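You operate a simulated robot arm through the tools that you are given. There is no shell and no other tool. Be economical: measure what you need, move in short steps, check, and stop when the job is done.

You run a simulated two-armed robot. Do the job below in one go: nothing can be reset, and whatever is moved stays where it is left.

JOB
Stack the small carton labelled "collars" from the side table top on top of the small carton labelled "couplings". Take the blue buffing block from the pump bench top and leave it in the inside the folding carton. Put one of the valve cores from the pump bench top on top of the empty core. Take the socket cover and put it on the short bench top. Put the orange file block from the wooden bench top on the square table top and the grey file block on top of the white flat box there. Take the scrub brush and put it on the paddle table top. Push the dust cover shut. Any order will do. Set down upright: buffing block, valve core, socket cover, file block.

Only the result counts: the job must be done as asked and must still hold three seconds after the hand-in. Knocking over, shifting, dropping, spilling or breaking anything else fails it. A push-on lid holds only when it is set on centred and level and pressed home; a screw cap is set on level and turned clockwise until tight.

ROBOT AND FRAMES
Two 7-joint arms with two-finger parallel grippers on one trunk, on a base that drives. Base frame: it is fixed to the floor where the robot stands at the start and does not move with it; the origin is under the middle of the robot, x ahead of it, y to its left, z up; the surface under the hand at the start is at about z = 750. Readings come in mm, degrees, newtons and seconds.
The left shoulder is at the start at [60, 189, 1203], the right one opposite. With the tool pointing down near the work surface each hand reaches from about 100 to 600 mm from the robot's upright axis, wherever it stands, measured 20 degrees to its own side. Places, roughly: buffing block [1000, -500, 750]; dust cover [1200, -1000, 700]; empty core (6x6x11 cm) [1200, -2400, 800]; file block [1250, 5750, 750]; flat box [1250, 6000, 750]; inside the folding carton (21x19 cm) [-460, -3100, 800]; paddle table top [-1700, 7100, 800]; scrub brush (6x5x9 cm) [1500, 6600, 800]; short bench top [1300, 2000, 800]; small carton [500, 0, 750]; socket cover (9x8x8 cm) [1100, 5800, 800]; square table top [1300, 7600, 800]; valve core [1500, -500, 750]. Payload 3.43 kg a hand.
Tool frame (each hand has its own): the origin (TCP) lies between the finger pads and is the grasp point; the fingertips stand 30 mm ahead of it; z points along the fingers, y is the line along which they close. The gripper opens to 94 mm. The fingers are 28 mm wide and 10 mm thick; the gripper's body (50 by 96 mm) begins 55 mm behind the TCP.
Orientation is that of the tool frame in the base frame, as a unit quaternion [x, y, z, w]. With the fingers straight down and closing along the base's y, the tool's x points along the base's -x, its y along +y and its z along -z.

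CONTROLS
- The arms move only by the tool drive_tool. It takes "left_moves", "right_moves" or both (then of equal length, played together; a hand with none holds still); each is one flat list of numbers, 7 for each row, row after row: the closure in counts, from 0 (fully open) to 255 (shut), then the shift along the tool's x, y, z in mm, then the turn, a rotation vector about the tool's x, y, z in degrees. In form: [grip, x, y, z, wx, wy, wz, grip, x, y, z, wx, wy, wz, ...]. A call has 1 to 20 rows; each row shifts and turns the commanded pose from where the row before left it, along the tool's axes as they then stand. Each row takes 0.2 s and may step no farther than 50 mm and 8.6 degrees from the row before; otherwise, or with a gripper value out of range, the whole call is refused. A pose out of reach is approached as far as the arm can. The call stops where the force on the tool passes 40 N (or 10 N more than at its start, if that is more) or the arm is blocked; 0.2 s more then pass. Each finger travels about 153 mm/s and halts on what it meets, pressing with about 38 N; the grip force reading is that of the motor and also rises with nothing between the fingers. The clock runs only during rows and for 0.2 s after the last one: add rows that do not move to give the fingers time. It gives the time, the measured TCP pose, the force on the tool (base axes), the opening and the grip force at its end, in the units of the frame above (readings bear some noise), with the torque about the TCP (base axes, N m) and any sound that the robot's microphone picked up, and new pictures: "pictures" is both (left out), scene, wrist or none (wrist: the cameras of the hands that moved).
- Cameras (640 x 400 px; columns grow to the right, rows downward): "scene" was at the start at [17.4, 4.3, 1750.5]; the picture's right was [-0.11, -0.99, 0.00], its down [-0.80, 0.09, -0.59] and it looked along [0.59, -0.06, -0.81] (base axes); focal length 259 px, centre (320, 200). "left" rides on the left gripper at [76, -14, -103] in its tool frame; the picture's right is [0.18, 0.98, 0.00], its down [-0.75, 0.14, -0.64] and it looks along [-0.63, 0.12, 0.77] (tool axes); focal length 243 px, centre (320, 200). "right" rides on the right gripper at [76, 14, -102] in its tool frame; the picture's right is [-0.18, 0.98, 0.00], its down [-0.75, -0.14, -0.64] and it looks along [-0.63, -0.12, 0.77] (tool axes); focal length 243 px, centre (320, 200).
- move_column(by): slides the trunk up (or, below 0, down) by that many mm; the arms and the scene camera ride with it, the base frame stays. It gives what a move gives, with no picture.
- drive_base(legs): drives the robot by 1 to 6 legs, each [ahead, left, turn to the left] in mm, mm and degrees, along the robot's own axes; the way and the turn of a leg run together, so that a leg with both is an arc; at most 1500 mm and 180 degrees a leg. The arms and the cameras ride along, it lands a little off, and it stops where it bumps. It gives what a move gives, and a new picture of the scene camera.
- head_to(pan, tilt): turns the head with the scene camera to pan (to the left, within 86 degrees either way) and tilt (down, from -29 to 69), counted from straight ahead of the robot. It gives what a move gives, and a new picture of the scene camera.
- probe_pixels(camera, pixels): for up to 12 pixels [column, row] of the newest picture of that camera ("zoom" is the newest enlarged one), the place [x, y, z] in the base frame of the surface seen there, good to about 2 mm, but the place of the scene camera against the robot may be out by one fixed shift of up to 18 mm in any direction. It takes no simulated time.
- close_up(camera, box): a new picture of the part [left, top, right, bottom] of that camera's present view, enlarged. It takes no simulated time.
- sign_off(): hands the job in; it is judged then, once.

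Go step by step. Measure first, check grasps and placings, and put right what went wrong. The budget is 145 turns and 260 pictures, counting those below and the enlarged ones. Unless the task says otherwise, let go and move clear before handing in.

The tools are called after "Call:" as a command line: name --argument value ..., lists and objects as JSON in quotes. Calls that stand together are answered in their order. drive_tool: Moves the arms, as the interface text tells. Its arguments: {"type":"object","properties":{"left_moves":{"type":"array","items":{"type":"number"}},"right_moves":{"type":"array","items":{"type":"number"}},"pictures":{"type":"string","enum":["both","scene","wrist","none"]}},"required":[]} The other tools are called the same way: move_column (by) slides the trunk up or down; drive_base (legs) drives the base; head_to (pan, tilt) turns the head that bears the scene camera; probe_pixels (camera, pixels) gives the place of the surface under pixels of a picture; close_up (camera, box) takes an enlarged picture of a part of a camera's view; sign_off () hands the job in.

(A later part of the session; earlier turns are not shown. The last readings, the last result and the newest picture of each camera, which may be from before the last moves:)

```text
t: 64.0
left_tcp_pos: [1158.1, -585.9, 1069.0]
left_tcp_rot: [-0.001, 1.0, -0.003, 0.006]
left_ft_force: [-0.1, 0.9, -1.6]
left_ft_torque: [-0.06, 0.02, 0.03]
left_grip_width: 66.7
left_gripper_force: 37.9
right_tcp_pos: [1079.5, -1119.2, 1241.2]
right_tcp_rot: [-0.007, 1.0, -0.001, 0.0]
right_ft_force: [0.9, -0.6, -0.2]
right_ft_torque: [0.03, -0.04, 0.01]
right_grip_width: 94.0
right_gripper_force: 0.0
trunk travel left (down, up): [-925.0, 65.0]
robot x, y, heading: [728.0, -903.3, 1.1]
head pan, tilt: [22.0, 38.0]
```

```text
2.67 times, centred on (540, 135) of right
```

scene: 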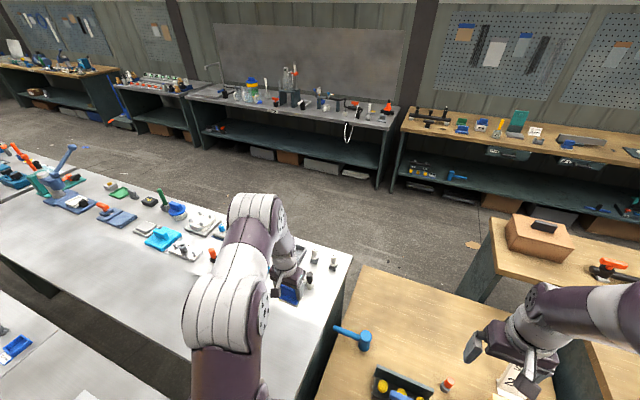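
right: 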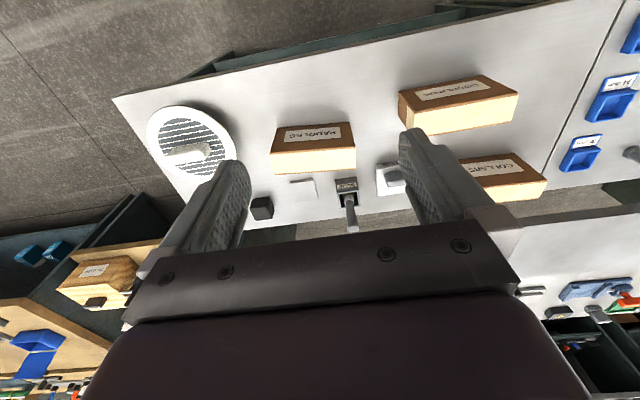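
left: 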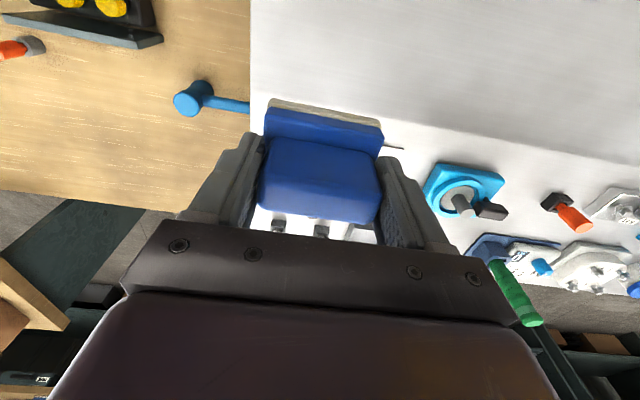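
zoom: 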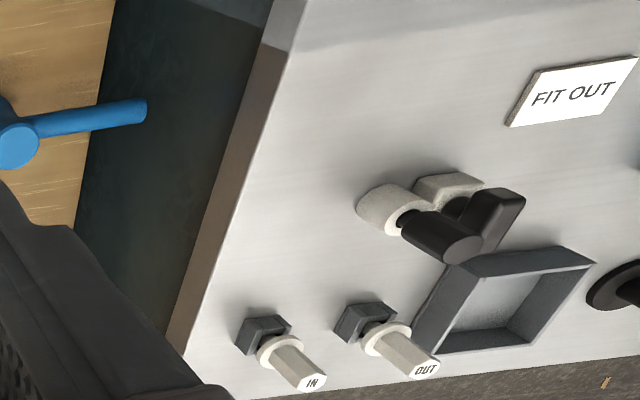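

The two white cores are marked IN and OUT, and the card says FIT OUT, so I'll take OUT. I measure it.

Call:
probe_pixels --camera "zoom" --pixels '[[425, 370], [410, 360], [432, 372], [375, 345], [390, 352], [398, 330], [365, 315], [345, 330], [385, 310], [310, 382], [340, 300], [470, 215]]'

Call:
close_up --camera "right" --box '[540, 160, 620, 210]'

Call:
probe_pixels --camera "zoom" --pixels '[[200, 120], [160, 100], [240, 150], [130, 60], [60, 60], [100, 30], [90, 110], [180, 160], [220, 100], [130, 130], [300, 130], [50, 30]]'

```text
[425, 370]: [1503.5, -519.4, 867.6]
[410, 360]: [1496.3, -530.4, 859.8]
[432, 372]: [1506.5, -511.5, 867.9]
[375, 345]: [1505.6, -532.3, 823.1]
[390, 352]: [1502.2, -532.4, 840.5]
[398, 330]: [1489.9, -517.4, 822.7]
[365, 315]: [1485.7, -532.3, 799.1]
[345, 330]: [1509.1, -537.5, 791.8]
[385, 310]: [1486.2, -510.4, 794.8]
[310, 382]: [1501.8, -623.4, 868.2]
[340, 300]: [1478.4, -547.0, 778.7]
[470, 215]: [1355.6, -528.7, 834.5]
```

```text
8.00 times, centred on (580, 185) of right
```

zoom: 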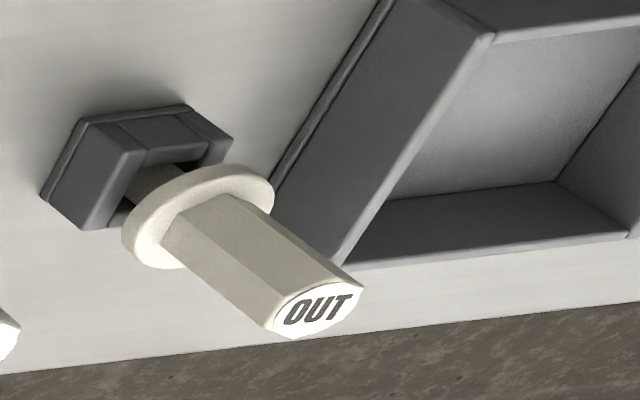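

```text
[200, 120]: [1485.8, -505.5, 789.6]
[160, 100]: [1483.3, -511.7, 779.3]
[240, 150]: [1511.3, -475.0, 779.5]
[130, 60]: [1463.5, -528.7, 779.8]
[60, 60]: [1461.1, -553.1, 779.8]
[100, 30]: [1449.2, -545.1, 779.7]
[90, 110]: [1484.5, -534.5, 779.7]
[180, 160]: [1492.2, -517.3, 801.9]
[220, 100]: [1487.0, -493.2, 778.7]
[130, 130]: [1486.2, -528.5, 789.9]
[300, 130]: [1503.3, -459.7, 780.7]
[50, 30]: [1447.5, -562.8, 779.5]
```

OUT core: hex top at about (1504,−516,868), flange near z 823. It needs the right hand with a tilted tool, so I step right and turn the robot about 64° left.

Call:
drive_base --legs '[[0, -47, 0], [0, 0, 64]]'

Call:
move_column --by -130

Call:
head_to --pan -35 --tilt 40

```text
t: 66.9
left_tcp_pos: [868.3, -440.6, 1069.0]
left_tcp_rot: [-0.351, 0.936, 0.0, 0.007]
left_ft_force: [-0.3, -0.4, -0.7]
left_ft_torque: [-0.01, 0.0, -0.01]
left_grip_width: 66.7
left_gripper_force: 38.4
right_tcp_pos: [1159.4, -895.8, 1242.1]
right_tcp_rot: [-0.357, 0.934, 0.0, 0.0]
right_ft_force: [0.1, 0.7, 1.0]
right_ft_torque: [0.01, 0.04, -0.01]
right_grip_width: 93.8
right_gripper_force: 0.0
trunk travel left (down, up): [-925.0, 65.0]
robot x, y, heading: [752.1, -958.8, 41.8]
head pan, tilt: [22.0, 38.0]
stopped in leg 2: the robot was blocked; the commanded pose is now the measured one
```

scene: 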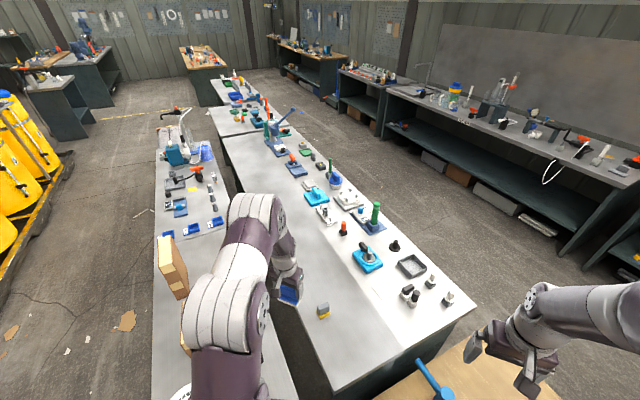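

```text
t: 68.5
left_tcp_pos: [869.1, -438.8, 937.3]
left_tcp_rot: [-0.351, 0.936, 0.0, 0.006]
left_ft_force: [0.2, 0.4, -0.2]
left_ft_torque: [-0.01, 0.01, -0.02]
left_grip_width: 67.0
left_gripper_force: 37.6
right_tcp_pos: [1158.0, -895.4, 1112.3]
right_tcp_rot: [-0.358, 0.934, 0.0, 0.0]
right_ft_force: [-1.5, -0.1, 0.1]
right_ft_torque: [-0.03, 0.0, 0.02]
right_grip_width: 93.9
right_gripper_force: 0.0
trunk travel left (down, up): [-795.0, 195.0]
robot x, y, heading: [754.1, -963.4, 41.8]
head pan, tilt: [22.0, 38.0]
```

```text
t: 69.8
left_tcp_pos: [869.8, -440.2, 938.6]
left_tcp_rot: [-0.351, 0.936, 0.0, 0.006]
left_ft_force: [0.0, -0.2, -1.8]
left_ft_torque: [-0.01, 0.01, 0.0]
left_grip_width: 66.8
left_gripper_force: 37.7
right_tcp_pos: [1159.5, -895.4, 1112.2]
right_tcp_rot: [-0.357, 0.934, 0.0, -0.001]
right_ft_force: [0.9, -0.3, -0.5]
right_ft_torque: [-0.01, 0.01, -0.02]
right_grip_width: 94.0
right_gripper_force: 0.0
trunk travel left (down, up): [-795.0, 195.0]
robot x, y, heading: [754.8, -962.2, 41.9]
head pan, tilt: [-35.0, 40.0]
```

scene: 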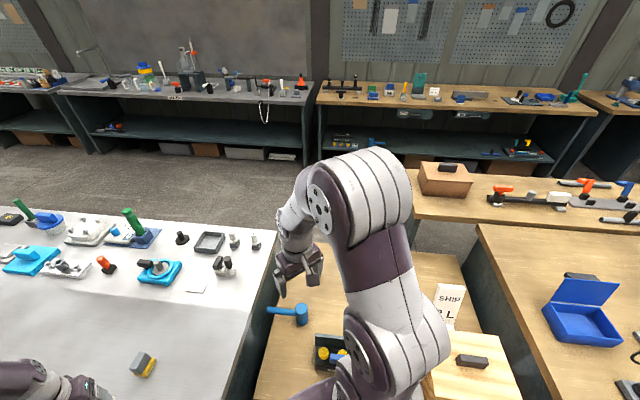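

The turn was blocked at heading 42 by the side table's end. I back off, finish turning to 90° in open space and then move up, which gets the right shoulder closer to the cores.

Call:
drive_base --legs '[[-63, -42, 0], [0, 0, 48], [90, -60, 0]]'

Call:
head_to --pan -60 --tilt 40

```text
t: 73.7
left_tcp_pos: [490.7, -504.9, 938.1]
left_tcp_rot: [-0.697, 0.717, 0.002, 0.006]
left_ft_force: [-0.5, -0.1, -1.1]
left_ft_torque: [0.0, 0.02, 0.01]
left_grip_width: 67.0
left_gripper_force: 37.9
right_tcp_pos: [1023.3, -600.4, 1112.0]
right_tcp_rot: [-0.702, 0.712, 0.0, 0.0]
right_ft_force: [-0.2, 0.7, 0.3]
right_ft_torque: [0.02, 0.04, -0.01]
right_grip_width: 93.9
right_gripper_force: 0.0
trunk travel left (down, up): [-795.0, 195.0]
robot x, y, heading: [796.6, -942.7, 89.2]
head pan, tilt: [-35.0, 40.0]
```

scene: 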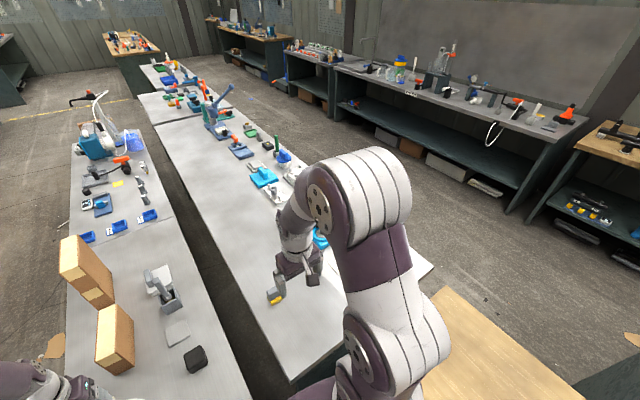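

```text
t: 74.6
left_tcp_pos: [490.8, -504.3, 938.1]
left_tcp_rot: [-0.697, 0.717, 0.003, 0.006]
left_ft_force: [1.1, -0.6, -1.1]
left_ft_torque: [0.01, 0.02, 0.0]
left_grip_width: 67.0
left_gripper_force: 37.8
right_tcp_pos: [1021.8, -601.1, 1113.1]
right_tcp_rot: [-0.702, 0.712, 0.001, 0.0]
right_ft_force: [0.7, -0.5, -0.6]
right_ft_torque: [-0.01, 0.0, -0.01]
right_grip_width: 94.2
right_gripper_force: 0.0
trunk travel left (down, up): [-795.0, 195.0]
robot x, y, heading: [796.3, -940.9, 89.3]
head pan, tilt: [-60.0, 40.0]
```

scene: 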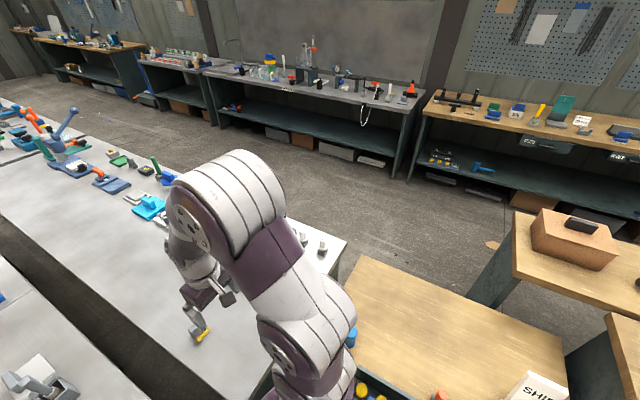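

Now at (797,−941,89°); OUT is 633 mm from the right shoulder. I turn the right hand 50° in yaw and tilt it 25° forward.

Call:
drive_tool --right_moves '[0, 0, 0, 0, 0, 0, 8.33, 0, 0, 0, 0, 0, 0, 8.33, 0, 0, 0, 0, 0, 0, 8.33, 0, 0, 0, 0, 0, 0, 8.33, 0, 0, 0, 0, 0, 0, 8.33, 0, 0, 0, 0, 0, 0, 8.33, 0, -40, 0, 0, 0, 0, 0, 0, -40, 0, 0, 0, 0, 0, 0, -40, 0, 0, 0, 0, 0, 0, -40, 0, 0, 0, 0, 0, 0, 0, 0, 0, 0, -8.33, 0, 0, 0, 0, 0, 0, -8.33, 0, 0, 0, 0, 0, 0, -8.33, 0]' --pictures "both"

```text
t: 77.4
left_tcp_pos: [490.7, -504.4, 938.4]
left_tcp_rot: [-0.698, 0.716, 0.002, 0.006]
left_ft_force: [0.5, 1.0, -1.0]
left_ft_torque: [-0.02, -0.03, -0.02]
left_grip_width: 67.0
left_gripper_force: 38.4
right_tcp_pos: [1146.2, -498.4, 1112.6]
right_tcp_rot: [-0.328, 0.919, 0.074, 0.205]
right_ft_force: [-0.2, -0.5, -0.5]
right_ft_torque: [0.01, -0.02, 0.0]
right_grip_width: 93.9
right_gripper_force: 0.1
trunk travel left (down, up): [-795.0, 195.0]
robot x, y, heading: [797.7, -944.8, 89.1]
head pan, tilt: [-60.0, 40.0]
```

scene: 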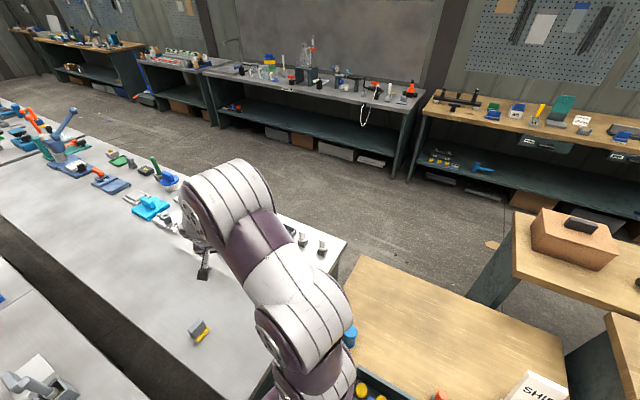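
right: 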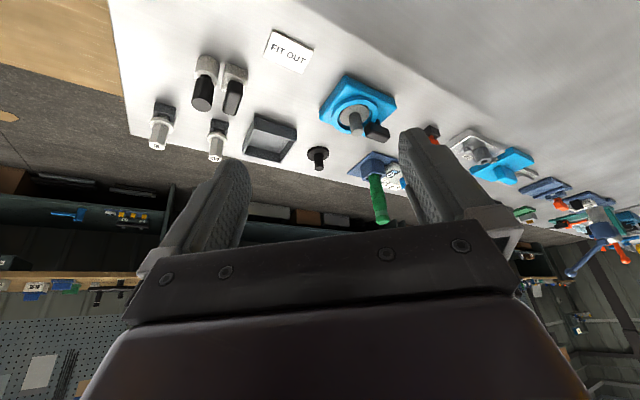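

The view is good: OUT is near (217,140). I measure it closely.

Call:
close_up --camera "right" --box '[130, 90, 290, 190]'

Call:
probe_pixels --camera "zoom" --pixels '[[345, 265], [330, 260], [362, 262], [345, 230], [335, 180], [365, 180], [350, 175], [350, 135], [330, 145], [370, 150], [345, 205], [350, 125]]'

```text
4.00 times, centred on (210, 140) of right
```

zoom: 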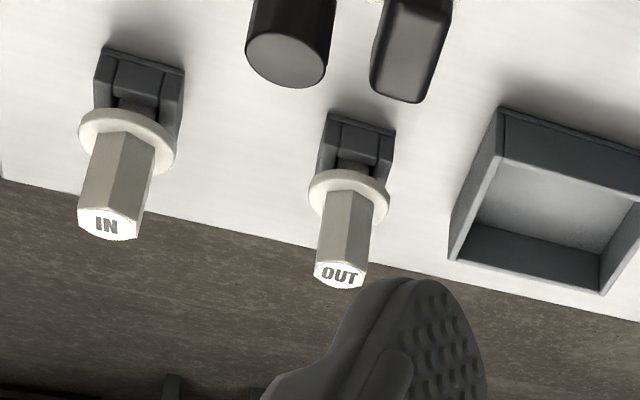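

```text
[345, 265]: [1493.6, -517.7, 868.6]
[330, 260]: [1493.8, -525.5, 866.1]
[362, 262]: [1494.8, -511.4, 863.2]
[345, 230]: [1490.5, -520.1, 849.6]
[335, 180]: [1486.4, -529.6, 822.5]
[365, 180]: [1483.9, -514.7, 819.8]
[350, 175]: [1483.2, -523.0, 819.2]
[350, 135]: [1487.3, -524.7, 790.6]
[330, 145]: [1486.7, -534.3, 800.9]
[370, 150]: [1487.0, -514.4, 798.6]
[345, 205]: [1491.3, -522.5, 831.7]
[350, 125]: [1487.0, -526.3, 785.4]
```

Core centre (1503.5,−518.5), hex z 825–868. I move the right hand above the core along its axis, stopping 60 mm short.

Call:
drive_tool --right_moves '[0, -22, -40.4, 0, 0, 0, 0, 0, -22, -40.4, 0, 0, 0, 0, 0, -22, -40.4, 0, 0, 0, 0, 0, -22, -40.4, 0, 0, 0, 0, 0, -22, -40.4, 0, 0, 0, 0, 0, -22, -40.3, 0, 0, 0, 0, 0, 0, 0, 46, 0, 0, 0, 0, 0, 0, 46, 0, 0, 0, 0, 0, 0, 46, 0, 0, 0, 0, 0, 0, 46, 0, 0, 0, 0, 0, 0, 46, 0, 0, 0, 0, 0, 0, 46, 0, 0, 0, 0, 0, 0, 0, 0, 0, 0]' --pictures "wrist"

```text
t: 80.2
left_tcp_pos: [491.0, -505.2, 938.7]
left_tcp_rot: [-0.697, 0.717, 0.002, 0.007]
left_ft_force: [0.0, -0.1, -1.3]
left_ft_torque: [-0.02, 0.0, 0.0]
left_grip_width: 66.7
left_gripper_force: 38.3
right_tcp_pos: [1484.5, -535.6, 919.3]
right_tcp_rot: [-0.328, 0.919, 0.074, 0.204]
right_ft_force: [0.0, 0.0, -0.1]
right_ft_torque: [-0.03, 0.02, 0.02]
right_grip_width: 94.1
right_gripper_force: 0.1
trunk travel left (down, up): [-795.0, 195.0]
robot x, y, heading: [794.7, -946.2, 89.1]
head pan, tilt: [-60.0, 40.0]
```

right: 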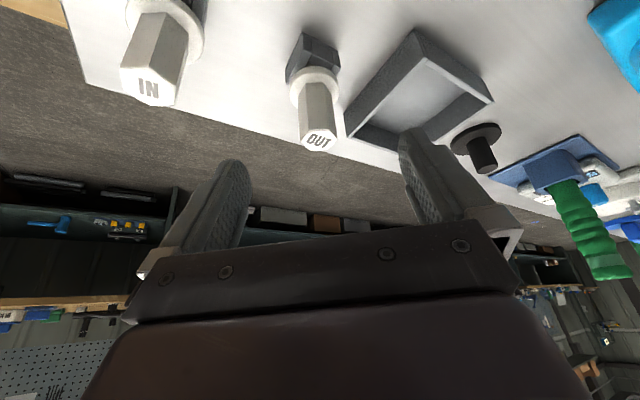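

Aligned; I re-probe the top and then go the last 62 mm.

Call:
probe_pixels --camera "right" --pixels '[[318, 140], [305, 135], [332, 138], [312, 110], [335, 110], [318, 75], [318, 80]]'

Call:
drive_tool --right_moves '[0, 0.5, 0.5, 22, 0, 0, 0, 0, 0.5, 0.5, 20, 0, 0, 0, 0, 0, 0, 20, 0, 0, 0, 0, 0, 0, 0, 0, 0, 0]' --pictures "wrist"

```text
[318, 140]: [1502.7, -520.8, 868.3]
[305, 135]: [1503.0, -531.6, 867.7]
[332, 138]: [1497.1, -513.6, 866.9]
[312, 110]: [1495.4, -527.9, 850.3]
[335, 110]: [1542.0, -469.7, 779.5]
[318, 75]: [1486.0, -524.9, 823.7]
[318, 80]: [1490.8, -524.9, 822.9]
```

```text
t: 81.2
left_tcp_pos: [491.7, -505.6, 939.0]
left_tcp_rot: [-0.697, 0.717, 0.003, 0.006]
left_ft_force: [0.2, 0.1, -1.1]
left_ft_torque: [-0.03, 0.02, -0.01]
left_grip_width: 66.7
left_gripper_force: 38.3
right_tcp_pos: [1500.6, -520.4, 860.1]
right_tcp_rot: [-0.328, 0.919, 0.073, 0.205]
right_ft_force: [0.4, -0.8, -0.7]
right_ft_torque: [-0.03, 0.03, -0.02]
right_grip_width: 94.2
right_gripper_force: 0.0
trunk travel left (down, up): [-795.0, 195.0]
robot x, y, heading: [794.5, -944.0, 89.2]
head pan, tilt: [-60.0, 40.0]
```

right: 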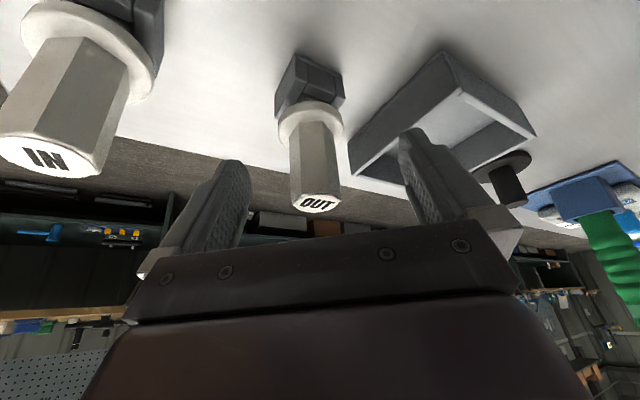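

The core stands between the fingers. I close and lift straight up about 100 mm.

Call:
drive_tool --right_moves '[255, 0, 0, 0, 0, 0, 0, 255, 0, 0, 0, 0, 0, 0, 255, 0, 0, 0, 0, 0, 0, 255, 0, 0, 0, 0, 0, 0, 255, -4.2, 0, -9, 0, 0, 0, 255, -8.5, 0, -18, 0, 0, 0, 255, -15, 0, -32, 0, 0, 0, 255, -15, 0, -32, 0, 0, 0, 255, 0, 0, 0, 0, 0, 0]' --pictures "wrist"

```text
t: 83.2
left_tcp_pos: [490.7, -505.1, 938.4]
left_tcp_rot: [-0.697, 0.717, 0.003, 0.006]
left_ft_force: [-0.2, 0.0, -0.9]
left_ft_torque: [-0.03, 0.01, 0.02]
left_grip_width: 67.0
left_gripper_force: 37.8
right_tcp_pos: [1501.2, -520.5, 960.5]
right_tcp_rot: [-0.329, 0.92, 0.073, 0.203]
right_ft_force: [0.6, 0.5, -0.3]
right_ft_torque: [0.02, -0.04, 0.03]
right_grip_width: 25.3
right_gripper_force: 37.9
trunk travel left (down, up): [-795.0, 195.0]
robot x, y, heading: [795.3, -944.6, 89.2]
head pan, tilt: [-60.0, 40.0]
```

right: 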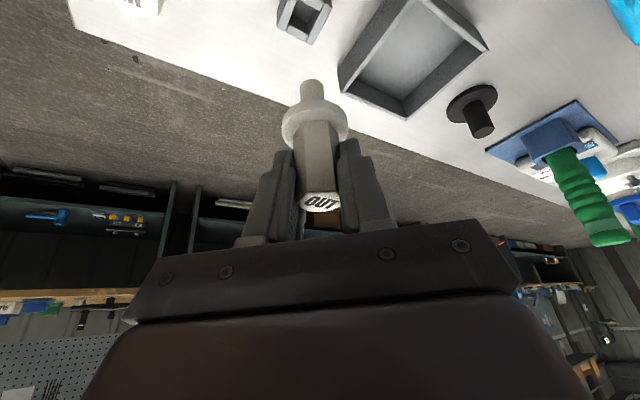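

OUT came out of its socket cleanly; it has a flange and a peg below. I measure the peg, then retract for the drive.

Call:
close_up --camera "right" --box '[260, 60, 380, 220]'

Call:
probe_pixels --camera "right" --pixels '[[312, 84], [312, 90], [305, 92], [318, 92], [314, 108], [290, 128], [345, 128], [318, 200], [318, 140]]'

```text
2.50 times, centred on (320, 140) of right
```

zoom: 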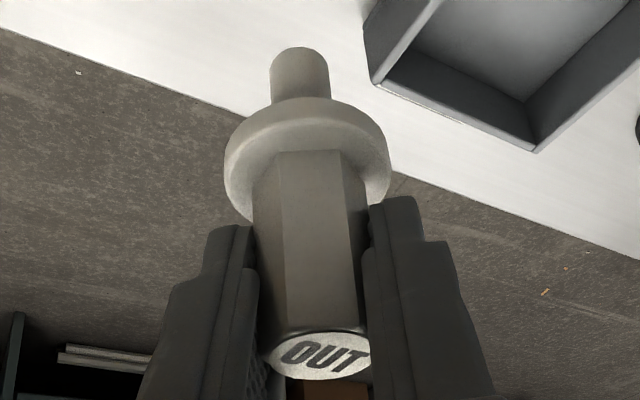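

```text
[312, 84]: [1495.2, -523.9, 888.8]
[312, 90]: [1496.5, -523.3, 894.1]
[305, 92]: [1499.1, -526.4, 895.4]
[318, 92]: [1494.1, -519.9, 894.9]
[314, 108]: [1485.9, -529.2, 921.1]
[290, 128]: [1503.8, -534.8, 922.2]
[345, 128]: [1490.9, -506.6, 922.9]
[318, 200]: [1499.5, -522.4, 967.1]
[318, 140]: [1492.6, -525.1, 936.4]
```

Peg bottom is 74 mm below the TCP. I raise and retract the right hand toward the body.

Call:
drive_tool --right_moves '[255, 33.9, 18.5, -29.2, 0, 0, 0, 255, 33.9, 18.5, -29.2, 0, 0, 0, 255, 33.9, 18.5, -29.2, 0, 0, 0, 255, 33.9, 18.5, -29.2, 0, 0, 0, 255, 33.9, 18.5, -29.2, 0, 0, 0, 255, 33.9, 18.5, -29.2, 0, 0, 0, 255, 33.9, 18.5, -29.2, 0, 0, 0, 255, 33.9, 18.5, -29.2, 0, 0, 0, 255, 33.9, 18.5, -29.2, 0, 0, 0, 255, 33.9, 18.5, -29.2, 0, 0, 0]' --pictures "none"

Call:
head_to --pan -86 --tilt 35

```text
t: 85.4
left_tcp_pos: [488.9, -506.1, 937.9]
left_tcp_rot: [-0.697, 0.717, 0.002, 0.007]
left_ft_force: [0.5, 0.0, -0.8]
left_ft_torque: [-0.04, 0.01, 0.0]
left_grip_width: 67.0
left_gripper_force: 37.6
right_tcp_pos: [1051.0, -648.0, 1087.5]
right_tcp_rot: [-0.328, 0.919, 0.073, 0.204]
right_ft_force: [-0.3, -0.3, -0.6]
right_ft_torque: [0.0, -0.03, -0.01]
right_grip_width: 25.5
right_gripper_force: 37.9
trunk travel left (down, up): [-795.0, 195.0]
robot x, y, heading: [794.9, -943.6, 89.3]
head pan, tilt: [-60.0, 40.0]
```

```text
t: 86.3
left_tcp_pos: [490.6, -505.0, 938.6]
left_tcp_rot: [-0.698, 0.716, 0.003, 0.007]
left_ft_force: [0.1, 1.7, -1.2]
left_ft_torque: [0.02, 0.0, 0.0]
left_grip_width: 66.6
left_gripper_force: 37.7
right_tcp_pos: [1052.6, -648.6, 1085.7]
right_tcp_rot: [-0.328, 0.92, 0.072, 0.204]
right_ft_force: [-0.6, 0.6, -1.2]
right_ft_torque: [0.0, 0.0, 0.0]
right_grip_width: 25.7
right_gripper_force: 37.8
trunk travel left (down, up): [-795.0, 195.0]
robot x, y, heading: [794.0, -944.9, 89.4]
head pan, tilt: [-85.9, 35.0]
```

scene: 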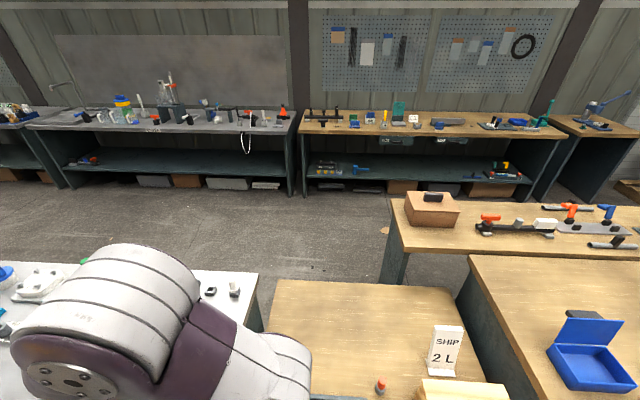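

Clear way south along x≈560. I raise the trunk and drive back, then turn to face the big bench near y −2350.

Call:
move_column --by 150

Call:
drive_base --legs '[[-700, 230, 0], [-710, 0, 0], [0, 0, -89]]'

Call:
head_to --pan 0 --tilt 42

```text
t: 88.1
left_tcp_pos: [490.9, -505.8, 1089.1]
left_tcp_rot: [-0.697, 0.717, 0.003, 0.006]
left_ft_force: [-0.3, -0.2, -0.7]
left_ft_torque: [0.01, 0.0, 0.0]
left_grip_width: 66.9
left_gripper_force: 37.4
right_tcp_pos: [1052.8, -647.2, 1235.8]
right_tcp_rot: [-0.328, 0.919, 0.072, 0.204]
right_ft_force: [0.6, 0.4, -0.1]
right_ft_torque: [-0.05, 0.03, -0.02]
right_grip_width: 25.1
right_gripper_force: 37.6
trunk travel left (down, up): [-945.0, 45.0]
robot x, y, heading: [788.9, -947.1, 89.3]
head pan, tilt: [-85.9, 35.0]
```

```text
t: 99.3
left_tcp_pos: [984.0, -2047.4, 1088.6]
left_tcp_rot: [0.01, 1.0, -0.002, 0.006]
left_ft_force: [0.1, 0.4, -1.1]
left_ft_torque: [-0.02, 0.02, -0.01]
left_grip_width: 66.5
left_gripper_force: 37.7
right_tcp_pos: [843.0, -2608.9, 1236.5]
right_tcp_rot: [0.416, 0.883, -0.092, 0.195]
right_ft_force: [0.6, -0.1, -0.1]
right_ft_torque: [0.02, -0.01, 0.01]
right_grip_width: 25.1
right_gripper_force: 38.4
trunk travel left (down, up): [-945.0, 45.0]
robot x, y, heading: [547.5, -2356.7, -0.3]
head pan, tilt: [-85.9, 35.0]
```

scene: 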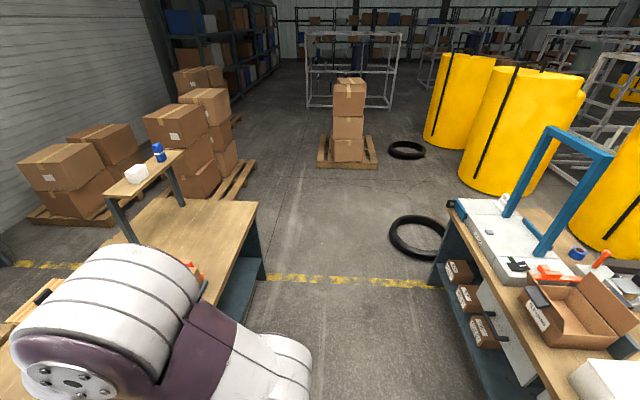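

```text
t: 101.0
left_tcp_pos: [983.7, -2047.0, 1088.6]
left_tcp_rot: [0.011, 1.0, -0.002, 0.006]
left_ft_force: [0.5, 0.0, -1.0]
left_ft_torque: [0.03, -0.04, 0.0]
left_grip_width: 66.4
left_gripper_force: 38.4
right_tcp_pos: [843.1, -2609.7, 1236.2]
right_tcp_rot: [0.417, 0.883, -0.092, 0.195]
right_ft_force: [-0.4, 0.0, -0.5]
right_ft_torque: [-0.02, -0.02, 0.01]
right_grip_width: 25.3
right_gripper_force: 37.8
trunk travel left (down, up): [-945.0, 45.0]
robot x, y, heading: [547.5, -2351.7, -0.5]
head pan, tilt: [0.0, 42.0]
```

scene: 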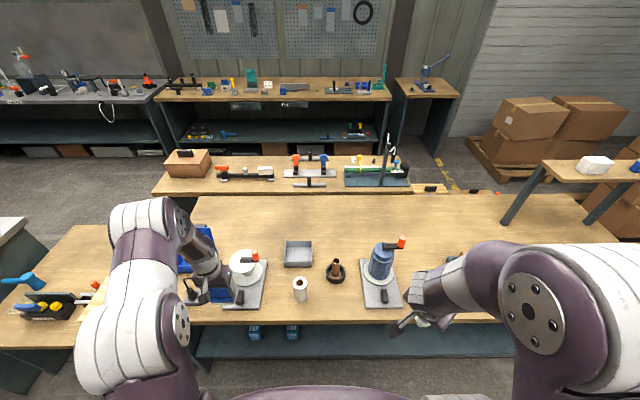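

A white roll with a hole stands at (300,290), the likely empty core. I zoom and measure.

Call:
close_up --camera "scene" --box '[220, 220, 440, 330]'

Call:
probe_pixels --camera "zoom" --pixels '[[232, 170], [215, 172], [250, 172], [232, 180], [232, 163], [232, 235], [345, 175], [345, 130], [200, 240], [240, 290], [330, 145], [60, 160]]'

```text
2.91 times, centred on (330, 275) of scene
```

zoom: 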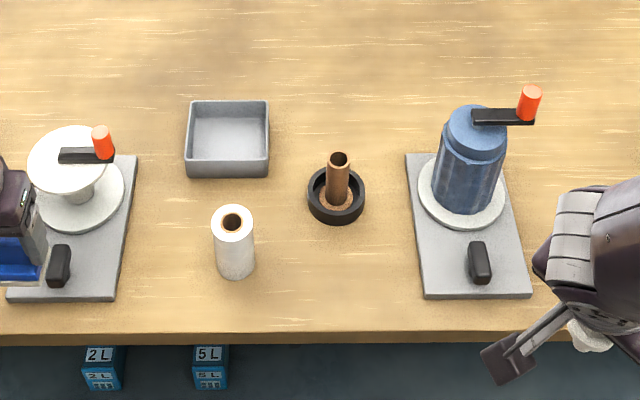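

```text
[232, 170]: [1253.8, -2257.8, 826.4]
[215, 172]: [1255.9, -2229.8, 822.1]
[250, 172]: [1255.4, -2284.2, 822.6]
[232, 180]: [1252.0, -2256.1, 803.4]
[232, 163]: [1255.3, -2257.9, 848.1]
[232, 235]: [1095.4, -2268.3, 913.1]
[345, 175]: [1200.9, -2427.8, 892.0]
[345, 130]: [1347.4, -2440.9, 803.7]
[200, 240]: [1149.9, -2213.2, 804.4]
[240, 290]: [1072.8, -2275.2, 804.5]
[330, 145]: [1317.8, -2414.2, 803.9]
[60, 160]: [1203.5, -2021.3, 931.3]
```

The copper tube in the black dish at about (1201,−2428), rim z≈914, matches the empty core (6×6×11 cm). I swing the right hand's yaw by +40° about the vertical for approach and look at it.

Call:
drive_tool --right_moves '[255, 0, 0, 0, -3.4, 0, -7.23, 255, 0, 0, 0, -3.4, 0, -7.23, 255, 0, 0, 0, -3.4, 0, -7.23, 255, 0, 0, 0, -3.4, 0, -7.23, 255, 0, 0, 0, -3.4, 0, -7.23, 255, 0, 0, 0, 0, 0, 0]' --pictures "wrist"

```text
t: 102.3
left_tcp_pos: [984.2, -2047.0, 1088.4]
left_tcp_rot: [0.011, 1.0, -0.002, 0.006]
left_ft_force: [0.2, 1.3, -1.6]
left_ft_torque: [0.02, 0.0, 0.0]
left_grip_width: 66.6
left_gripper_force: 37.6
right_tcp_pos: [843.6, -2578.4, 1230.6]
right_tcp_rot: [0.09, 0.972, -0.021, 0.214]
right_ft_force: [-0.2, -0.4, -1.2]
right_ft_torque: [-0.02, 0.03, -0.01]
right_grip_width: 25.1
right_gripper_force: 38.1
right hand out of reach, approached as far as the arm can: row 5
trunk travel left (down, up): [-945.0, 45.0]
robot x, y, heading: [549.2, -2354.1, -0.8]
head pan, tilt: [0.0, 42.0]
```

right: 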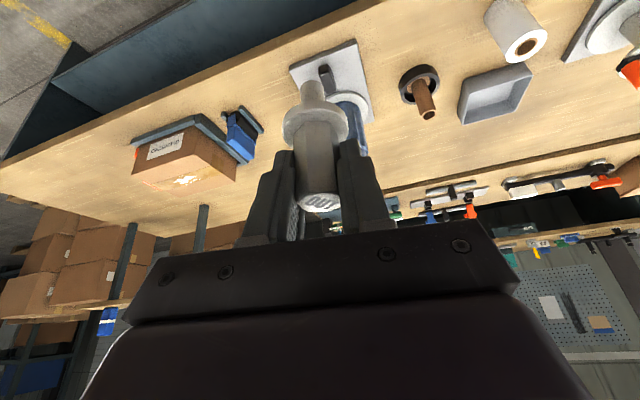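

Call:
close_up --camera "right" --box '[390, 50, 470, 130]'

Call:
probe_pixels --camera "zoom" --pixels '[[350, 325], [370, 330], [325, 325], [347, 300], [350, 345], [310, 245], [345, 235], [320, 200], [90, 180], [395, 190], [240, 100], [340, 290]]'

```text
5.00 times, centred on (430, 90) of right
```

zoom: 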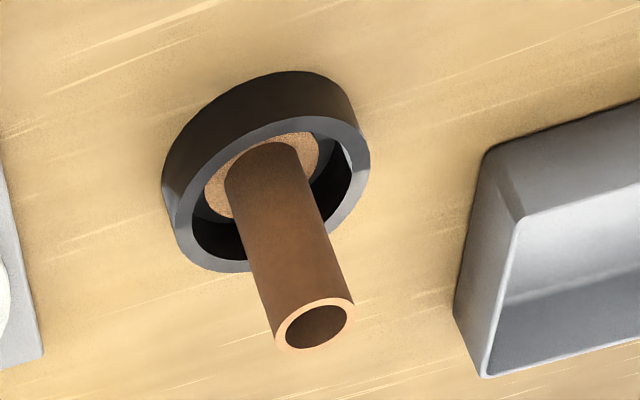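

```text
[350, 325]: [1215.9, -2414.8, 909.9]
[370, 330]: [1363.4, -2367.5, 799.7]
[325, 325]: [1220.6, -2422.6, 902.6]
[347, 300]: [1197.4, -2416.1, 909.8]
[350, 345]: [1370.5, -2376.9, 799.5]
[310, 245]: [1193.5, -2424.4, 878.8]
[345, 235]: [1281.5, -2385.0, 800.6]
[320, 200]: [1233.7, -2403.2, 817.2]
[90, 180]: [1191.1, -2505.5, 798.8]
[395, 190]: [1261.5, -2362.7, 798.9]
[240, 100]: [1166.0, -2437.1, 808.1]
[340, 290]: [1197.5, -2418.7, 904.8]
```

Call:
probe_pixels --camera "zoom" --pixels '[[279, 338], [281, 332], [315, 300], [330, 299], [310, 348], [295, 348], [351, 315], [345, 335], [290, 312], [335, 342]]'

```text
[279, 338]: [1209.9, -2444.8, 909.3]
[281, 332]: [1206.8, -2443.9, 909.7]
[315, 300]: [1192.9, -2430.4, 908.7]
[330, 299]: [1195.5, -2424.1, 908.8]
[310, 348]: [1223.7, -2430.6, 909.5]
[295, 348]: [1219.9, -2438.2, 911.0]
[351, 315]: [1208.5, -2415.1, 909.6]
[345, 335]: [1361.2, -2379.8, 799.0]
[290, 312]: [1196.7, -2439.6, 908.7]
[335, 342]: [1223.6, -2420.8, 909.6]
```

Rim centre is (1208,−2430), rim z 910, outer Ø≈31, inner ≈24. I move most of the way and check the pose.

Call:
drive_tool --right_moves '[255, -29, 30.5, 0, 0, 0, 0, 255, -29, 30.5, 0, 0, 0, 0, 255, -29, 30.5, 0, 0, 0, 0, 255, -29, 30.5, 0, 0, 0, 0, 255, -29, 30.5, 0, 0, 0, 0, 255, -29, 30.5, 0, 0, 0, 0, 255, -29, 30.5, 0, 0, 0, 0, 255, 0, 0, 40, 0, 0, 0, 255, 0, 0, 40, 0, 0, 0, 255, 0, 0, 40, 0, 0, 0, 255, 0, 0, 40, 0, 0, 0, 255, 0, 0, 40, 0, 0, 0, 255, 0, 0, 40, 0, 0, 0, 255, 0, 0, 0, 0, 0, 0]' --pictures "wrist"

```text
t: 105.3
left_tcp_pos: [984.0, -2047.2, 1089.0]
left_tcp_rot: [0.011, 1.0, -0.003, 0.006]
left_ft_force: [0.1, 0.0, -1.5]
left_ft_torque: [0.01, 0.0, 0.02]
left_grip_width: 66.9
left_gripper_force: 37.9
right_tcp_pos: [1164.7, -2416.6, 1100.9]
right_tcp_rot: [0.09, 0.972, -0.018, 0.217]
right_ft_force: [-0.3, 0.5, -0.3]
right_ft_torque: [0.05, 0.01, 0.0]
right_grip_width: 25.5
right_gripper_force: 38.0
trunk travel left (down, up): [-945.0, 45.0]
robot x, y, heading: [545.6, -2351.7, -0.4]
head pan, tilt: [0.0, 42.0]
```

right: 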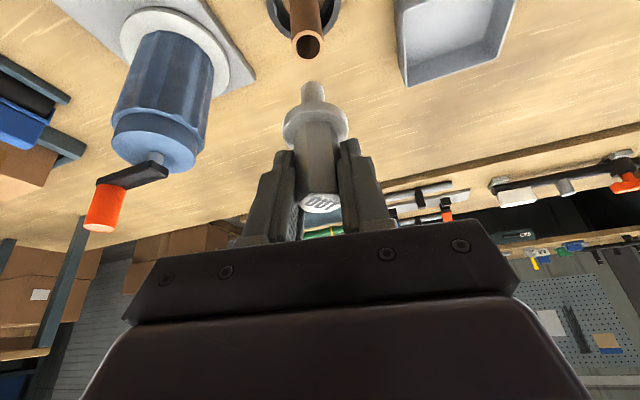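

Peg and tube both show at (312,88) and (308,45). I probe both here for their exact offset.

Call:
close_up --camera "right" --box '[260, 20, 380, 140]'

Call:
probe_pixels --camera "zoom" --pixels '[[161, 100], [253, 100], [205, 60], [205, 122], [232, 130], [185, 115], [225, 230], [250, 230], [275, 230], [250, 217], [250, 245], [250, 260]]'

```text
3.33 times, centred on (320, 80) of right
```

zoom: 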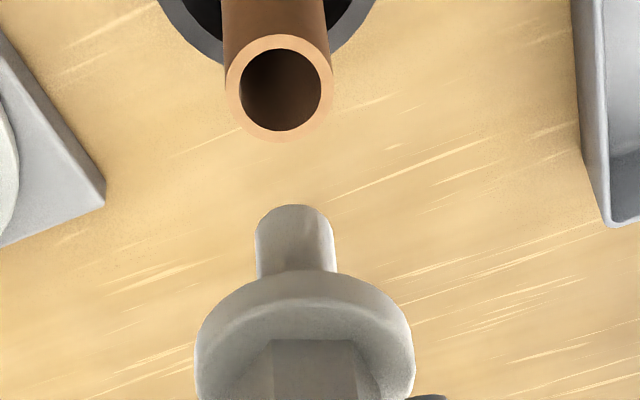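

```text
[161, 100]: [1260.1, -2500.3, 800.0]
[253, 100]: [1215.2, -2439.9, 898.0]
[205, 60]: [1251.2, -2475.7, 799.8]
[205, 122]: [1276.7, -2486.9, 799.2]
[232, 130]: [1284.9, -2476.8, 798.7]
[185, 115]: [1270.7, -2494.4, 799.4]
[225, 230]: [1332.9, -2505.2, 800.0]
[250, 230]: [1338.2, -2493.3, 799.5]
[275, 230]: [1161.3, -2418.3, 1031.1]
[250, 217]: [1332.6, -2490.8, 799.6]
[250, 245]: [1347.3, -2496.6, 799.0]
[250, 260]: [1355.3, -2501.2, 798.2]
```

Call:
probe_pixels --camera "zoom" --pixels '[[231, 88], [328, 88], [279, 42], [279, 135], [262, 235], [296, 235], [330, 235], [296, 212], [296, 260], [205, 330], [408, 330], [305, 285]]'

```text
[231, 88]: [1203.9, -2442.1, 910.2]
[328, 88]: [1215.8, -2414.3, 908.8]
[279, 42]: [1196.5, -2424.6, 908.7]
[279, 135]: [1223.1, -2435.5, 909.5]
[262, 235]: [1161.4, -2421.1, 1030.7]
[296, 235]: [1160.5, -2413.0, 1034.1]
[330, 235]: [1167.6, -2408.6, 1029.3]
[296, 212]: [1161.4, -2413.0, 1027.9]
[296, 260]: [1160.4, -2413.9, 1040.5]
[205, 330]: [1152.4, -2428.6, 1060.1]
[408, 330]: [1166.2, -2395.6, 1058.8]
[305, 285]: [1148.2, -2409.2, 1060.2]
```

Peg axis is +1.3,+2.1 mm off the TCP; rim centre (1209.8,−2429.3). I move over it and lower until the peg is a few mm above the rim.

Call:
drive_tool --right_moves '[255, -20.7, -3.3, 9.8, 0, 0, 0, 255, -20.8, -3.2, 9.7, 0, 0, 0, 255, 0, 0, 0, 0, 0, 0, 255, 11.7, -0.1, 24.9, 0, 0, 0, 255, 11.7, -0.1, 24.9, 0, 0, 0, 255, 11.7, -0.1, 24.9, 0, 0, 0, 255, 10, -0.1, 21, 0, 0, 0, 255, 0, 0, 0, 0, 0, 0]' --pictures "wrist"

Call:
close_up --camera "right" --box '[260, 20, 380, 140]'

Call:
probe_pixels --camera "right" --pixels '[[312, 84], [306, 88], [318, 88], [290, 75], [335, 75], [312, 100]]'

```text
t: 107.2
left_tcp_pos: [984.4, -2047.1, 1088.5]
left_tcp_rot: [0.011, 1.0, -0.003, 0.006]
left_ft_force: [0.1, -0.2, -1.3]
left_ft_torque: [0.01, -0.01, -0.04]
left_grip_width: 66.6
left_gripper_force: 38.0
right_tcp_pos: [1208.7, -2434.7, 994.2]
right_tcp_rot: [0.09, 0.972, -0.018, 0.217]
right_ft_force: [-0.1, 0.1, -0.6]
right_ft_torque: [0.04, -0.01, -0.01]
right_grip_width: 25.6
right_gripper_force: 38.5
trunk travel left (down, up): [-945.0, 45.0]
robot x, y, heading: [544.0, -2354.2, -0.5]
head pan, tilt: [0.0, 42.0]
```

right: 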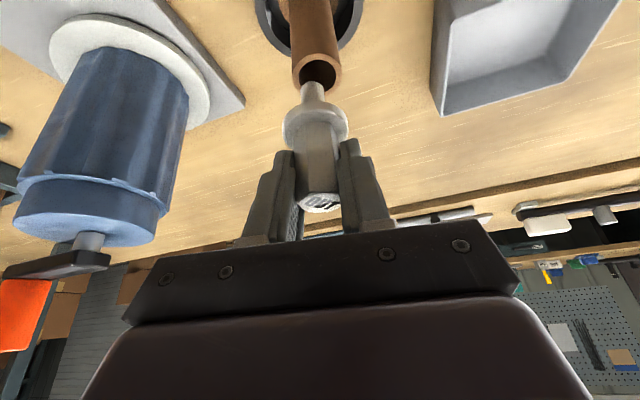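

```text
3.33 times, centred on (320, 80) of right
```

zoom: 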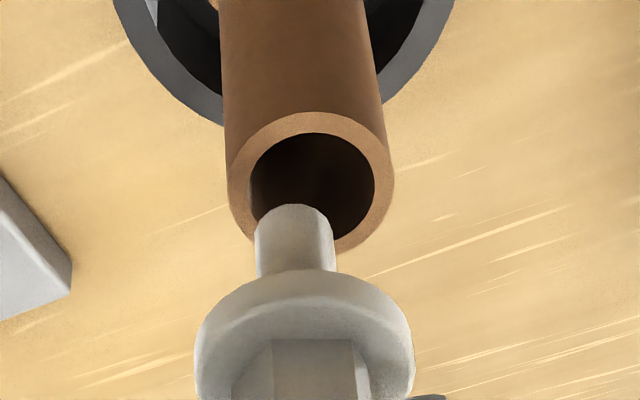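

```text
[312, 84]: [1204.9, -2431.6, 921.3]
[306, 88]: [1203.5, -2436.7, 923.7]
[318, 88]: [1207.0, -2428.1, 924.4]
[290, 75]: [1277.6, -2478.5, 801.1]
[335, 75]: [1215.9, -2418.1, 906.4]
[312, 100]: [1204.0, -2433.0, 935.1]
```

The peg is ~3 mm to the −y side of centre. I correct and lower it into the tube in small steps.

Call:
drive_tool --right_moves '[255, 1, 2.9, -0.5, 0, 0, 0, 255, 0, 0, 0, 0, 0, 0, 255, 2.55, 0, 5.44, 0, 0, 0, 255, 2.55, 0, 5.44, 0, 0, 0, 255, 2.55, 0, 5.44, 0, 0, 0, 255, 2.55, 0, 5.44, 0, 0, 0, 255, 0, 0, 0, 0, 0, 0]' --pictures "wrist"

Call:
close_up --camera "right" --box '[260, 20, 380, 140]'

```text
t: 108.5
left_tcp_pos: [982.5, -2047.1, 1089.2]
left_tcp_rot: [0.011, 1.0, -0.003, 0.005]
left_ft_force: [0.6, -0.8, -1.8]
left_ft_torque: [0.0, 0.02, 0.0]
left_grip_width: 66.7
left_gripper_force: 38.5
right_tcp_pos: [1214.6, -2429.7, 987.2]
right_tcp_rot: [0.091, 0.969, -0.015, 0.23]
right_ft_force: [-5.9, -1.4, 31.8]
right_ft_torque: [-0.08, 0.67, 0.03]
right_grip_width: 25.5
right_gripper_force: 38.0
trunk travel left (down, up): [-945.0, 45.0]
robot x, y, heading: [544.1, -2351.8, -0.7]
head pan, tilt: [0.0, 42.0]
stopped in row 6 (right hand): the force on the tool passed its limit at 42 N (the readings are from after the stop); the commanded pose is now the measured one
```

right: 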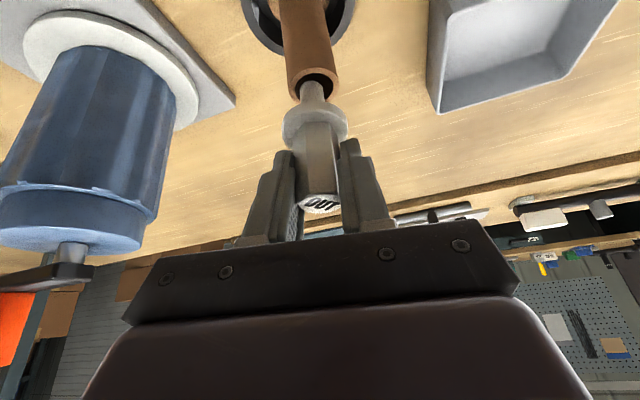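

```text
3.33 times, centred on (320, 80) of right
```

zoom: 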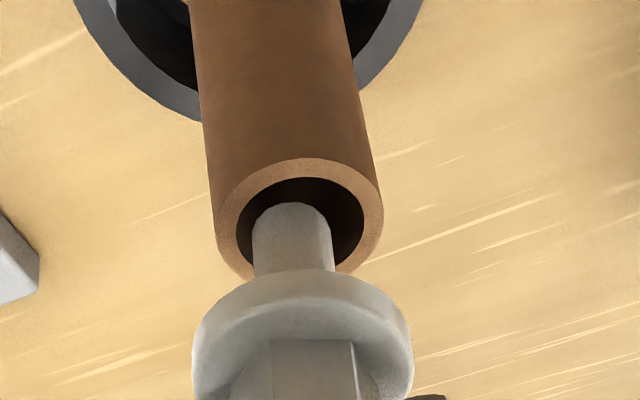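

The peg caught the +x rim (31 N). I lift 15 mm, restore the 1.5° tilt and re-measure tube and peg.

Call:
drive_tool --right_moves '[255, -6.6, 0, -13.4, 0, 0, 0, 255, 0, 0, 0, 0, 1.5, 0, 255, 0, 0, 0, 0, 0, 0]' --pictures "wrist"

Call:
close_up --camera "right" --box '[260, 20, 380, 140]'

```text
t: 109.3
left_tcp_pos: [984.1, -2048.3, 1089.2]
left_tcp_rot: [0.012, 1.0, -0.002, 0.007]
left_ft_force: [-1.0, 0.0, -1.6]
left_ft_torque: [0.0, -0.01, -0.04]
left_grip_width: 66.5
left_gripper_force: 38.3
right_tcp_pos: [1210.4, -2430.0, 995.0]
right_tcp_rot: [0.09, 0.973, -0.015, 0.21]
right_ft_force: [-0.4, 0.4, -0.3]
right_ft_torque: [-0.03, 0.04, 0.02]
right_grip_width: 25.5
right_gripper_force: 38.6
trunk travel left (down, up): [-945.0, 45.0]
robot x, y, heading: [544.7, -2354.6, -0.4]
head pan, tilt: [0.0, 42.0]
```

right: 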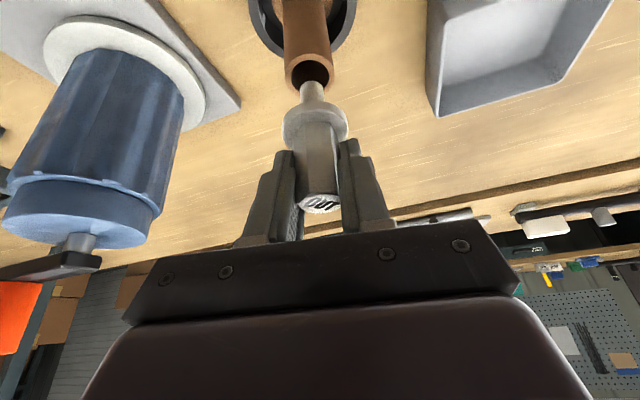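

```text
3.33 times, centred on (320, 80) of right
```

zoom: 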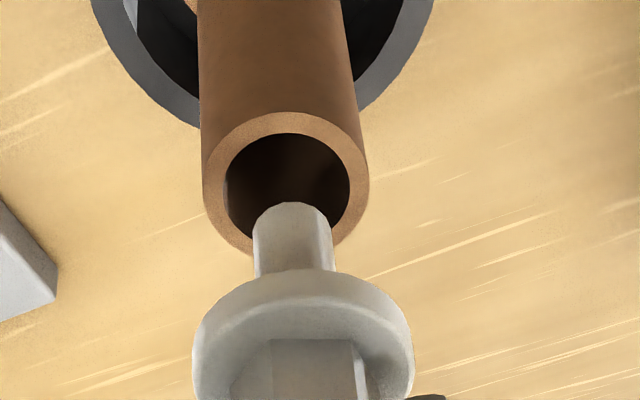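

Call:
probe_pixels --camera "zoom" --pixels '[[208, 185], [366, 185], [288, 118], [287, 128], [240, 235], [350, 230], [260, 230], [326, 230], [292, 230], [292, 209], [292, 260], [220, 215]]'

```text
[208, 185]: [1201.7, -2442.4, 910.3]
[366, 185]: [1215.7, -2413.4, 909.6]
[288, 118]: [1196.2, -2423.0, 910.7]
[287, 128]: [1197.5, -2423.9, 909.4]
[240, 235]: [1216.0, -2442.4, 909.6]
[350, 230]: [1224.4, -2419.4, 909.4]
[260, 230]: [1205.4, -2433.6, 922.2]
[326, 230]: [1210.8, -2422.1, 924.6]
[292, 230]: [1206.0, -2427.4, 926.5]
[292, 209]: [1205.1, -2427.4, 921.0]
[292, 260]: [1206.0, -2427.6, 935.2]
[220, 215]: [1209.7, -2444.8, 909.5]
```

The probes put rim and peg axes within ~2 mm at this height. I restore the tilt, lower 6 mm to just above the rim and look again.

Call:
drive_tool --right_moves '[255, 2.55, 0, 5.44, 0, -0.7, 0, 255, 0, 0, 0, 0, 0, 0]' --pictures "wrist"

Call:
close_up --camera "right" --box '[280, 40, 350, 110]'

Call:
close_up --camera "scene" --box '[300, 220, 400, 300]'

```text
t: 109.9
left_tcp_pos: [983.9, -2047.7, 1088.5]
left_tcp_rot: [0.011, 1.0, -0.002, 0.006]
left_ft_force: [-0.7, 0.4, -1.8]
left_ft_torque: [-0.01, -0.02, -0.02]
left_grip_width: 66.4
left_gripper_force: 37.7
right_tcp_pos: [1212.0, -2431.1, 988.4]
right_tcp_rot: [0.09, 0.972, -0.016, 0.216]
right_ft_force: [0.9, 0.1, -0.8]
right_ft_torque: [-0.02, -0.03, -0.01]
right_grip_width: 25.3
right_gripper_force: 37.8
trunk travel left (down, up): [-945.0, 45.0]
robot x, y, heading: [544.6, -2353.1, -0.5]
head pan, tilt: [0.0, 42.0]
```

right: 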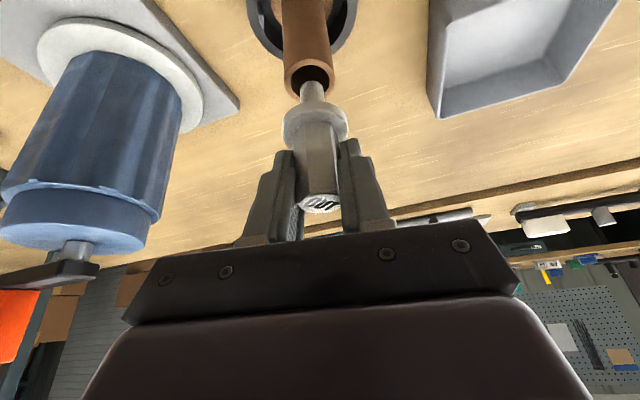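

```text
5.71 times, centred on (315, 75) of right
```

zoom: 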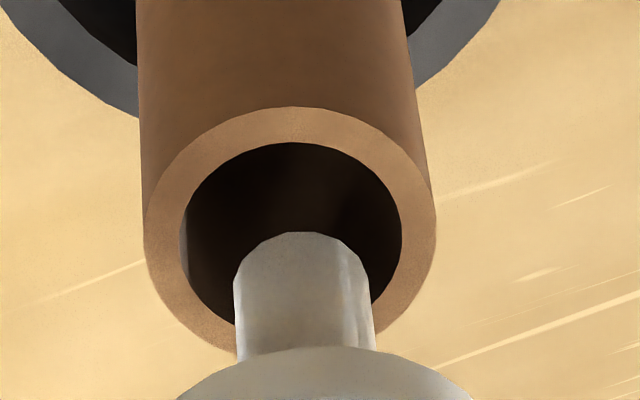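

```text
5.00 times, centred on (350, 260) of scene
```

zoom: 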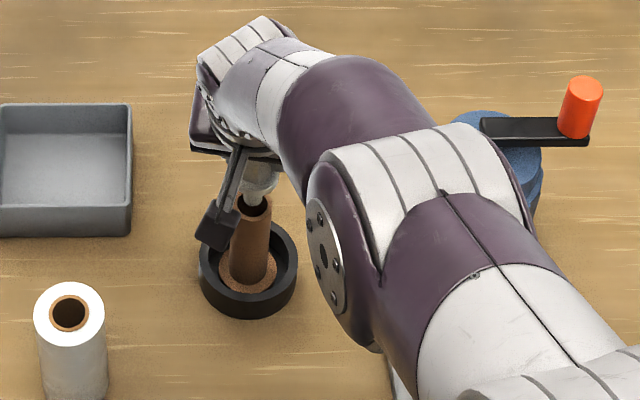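

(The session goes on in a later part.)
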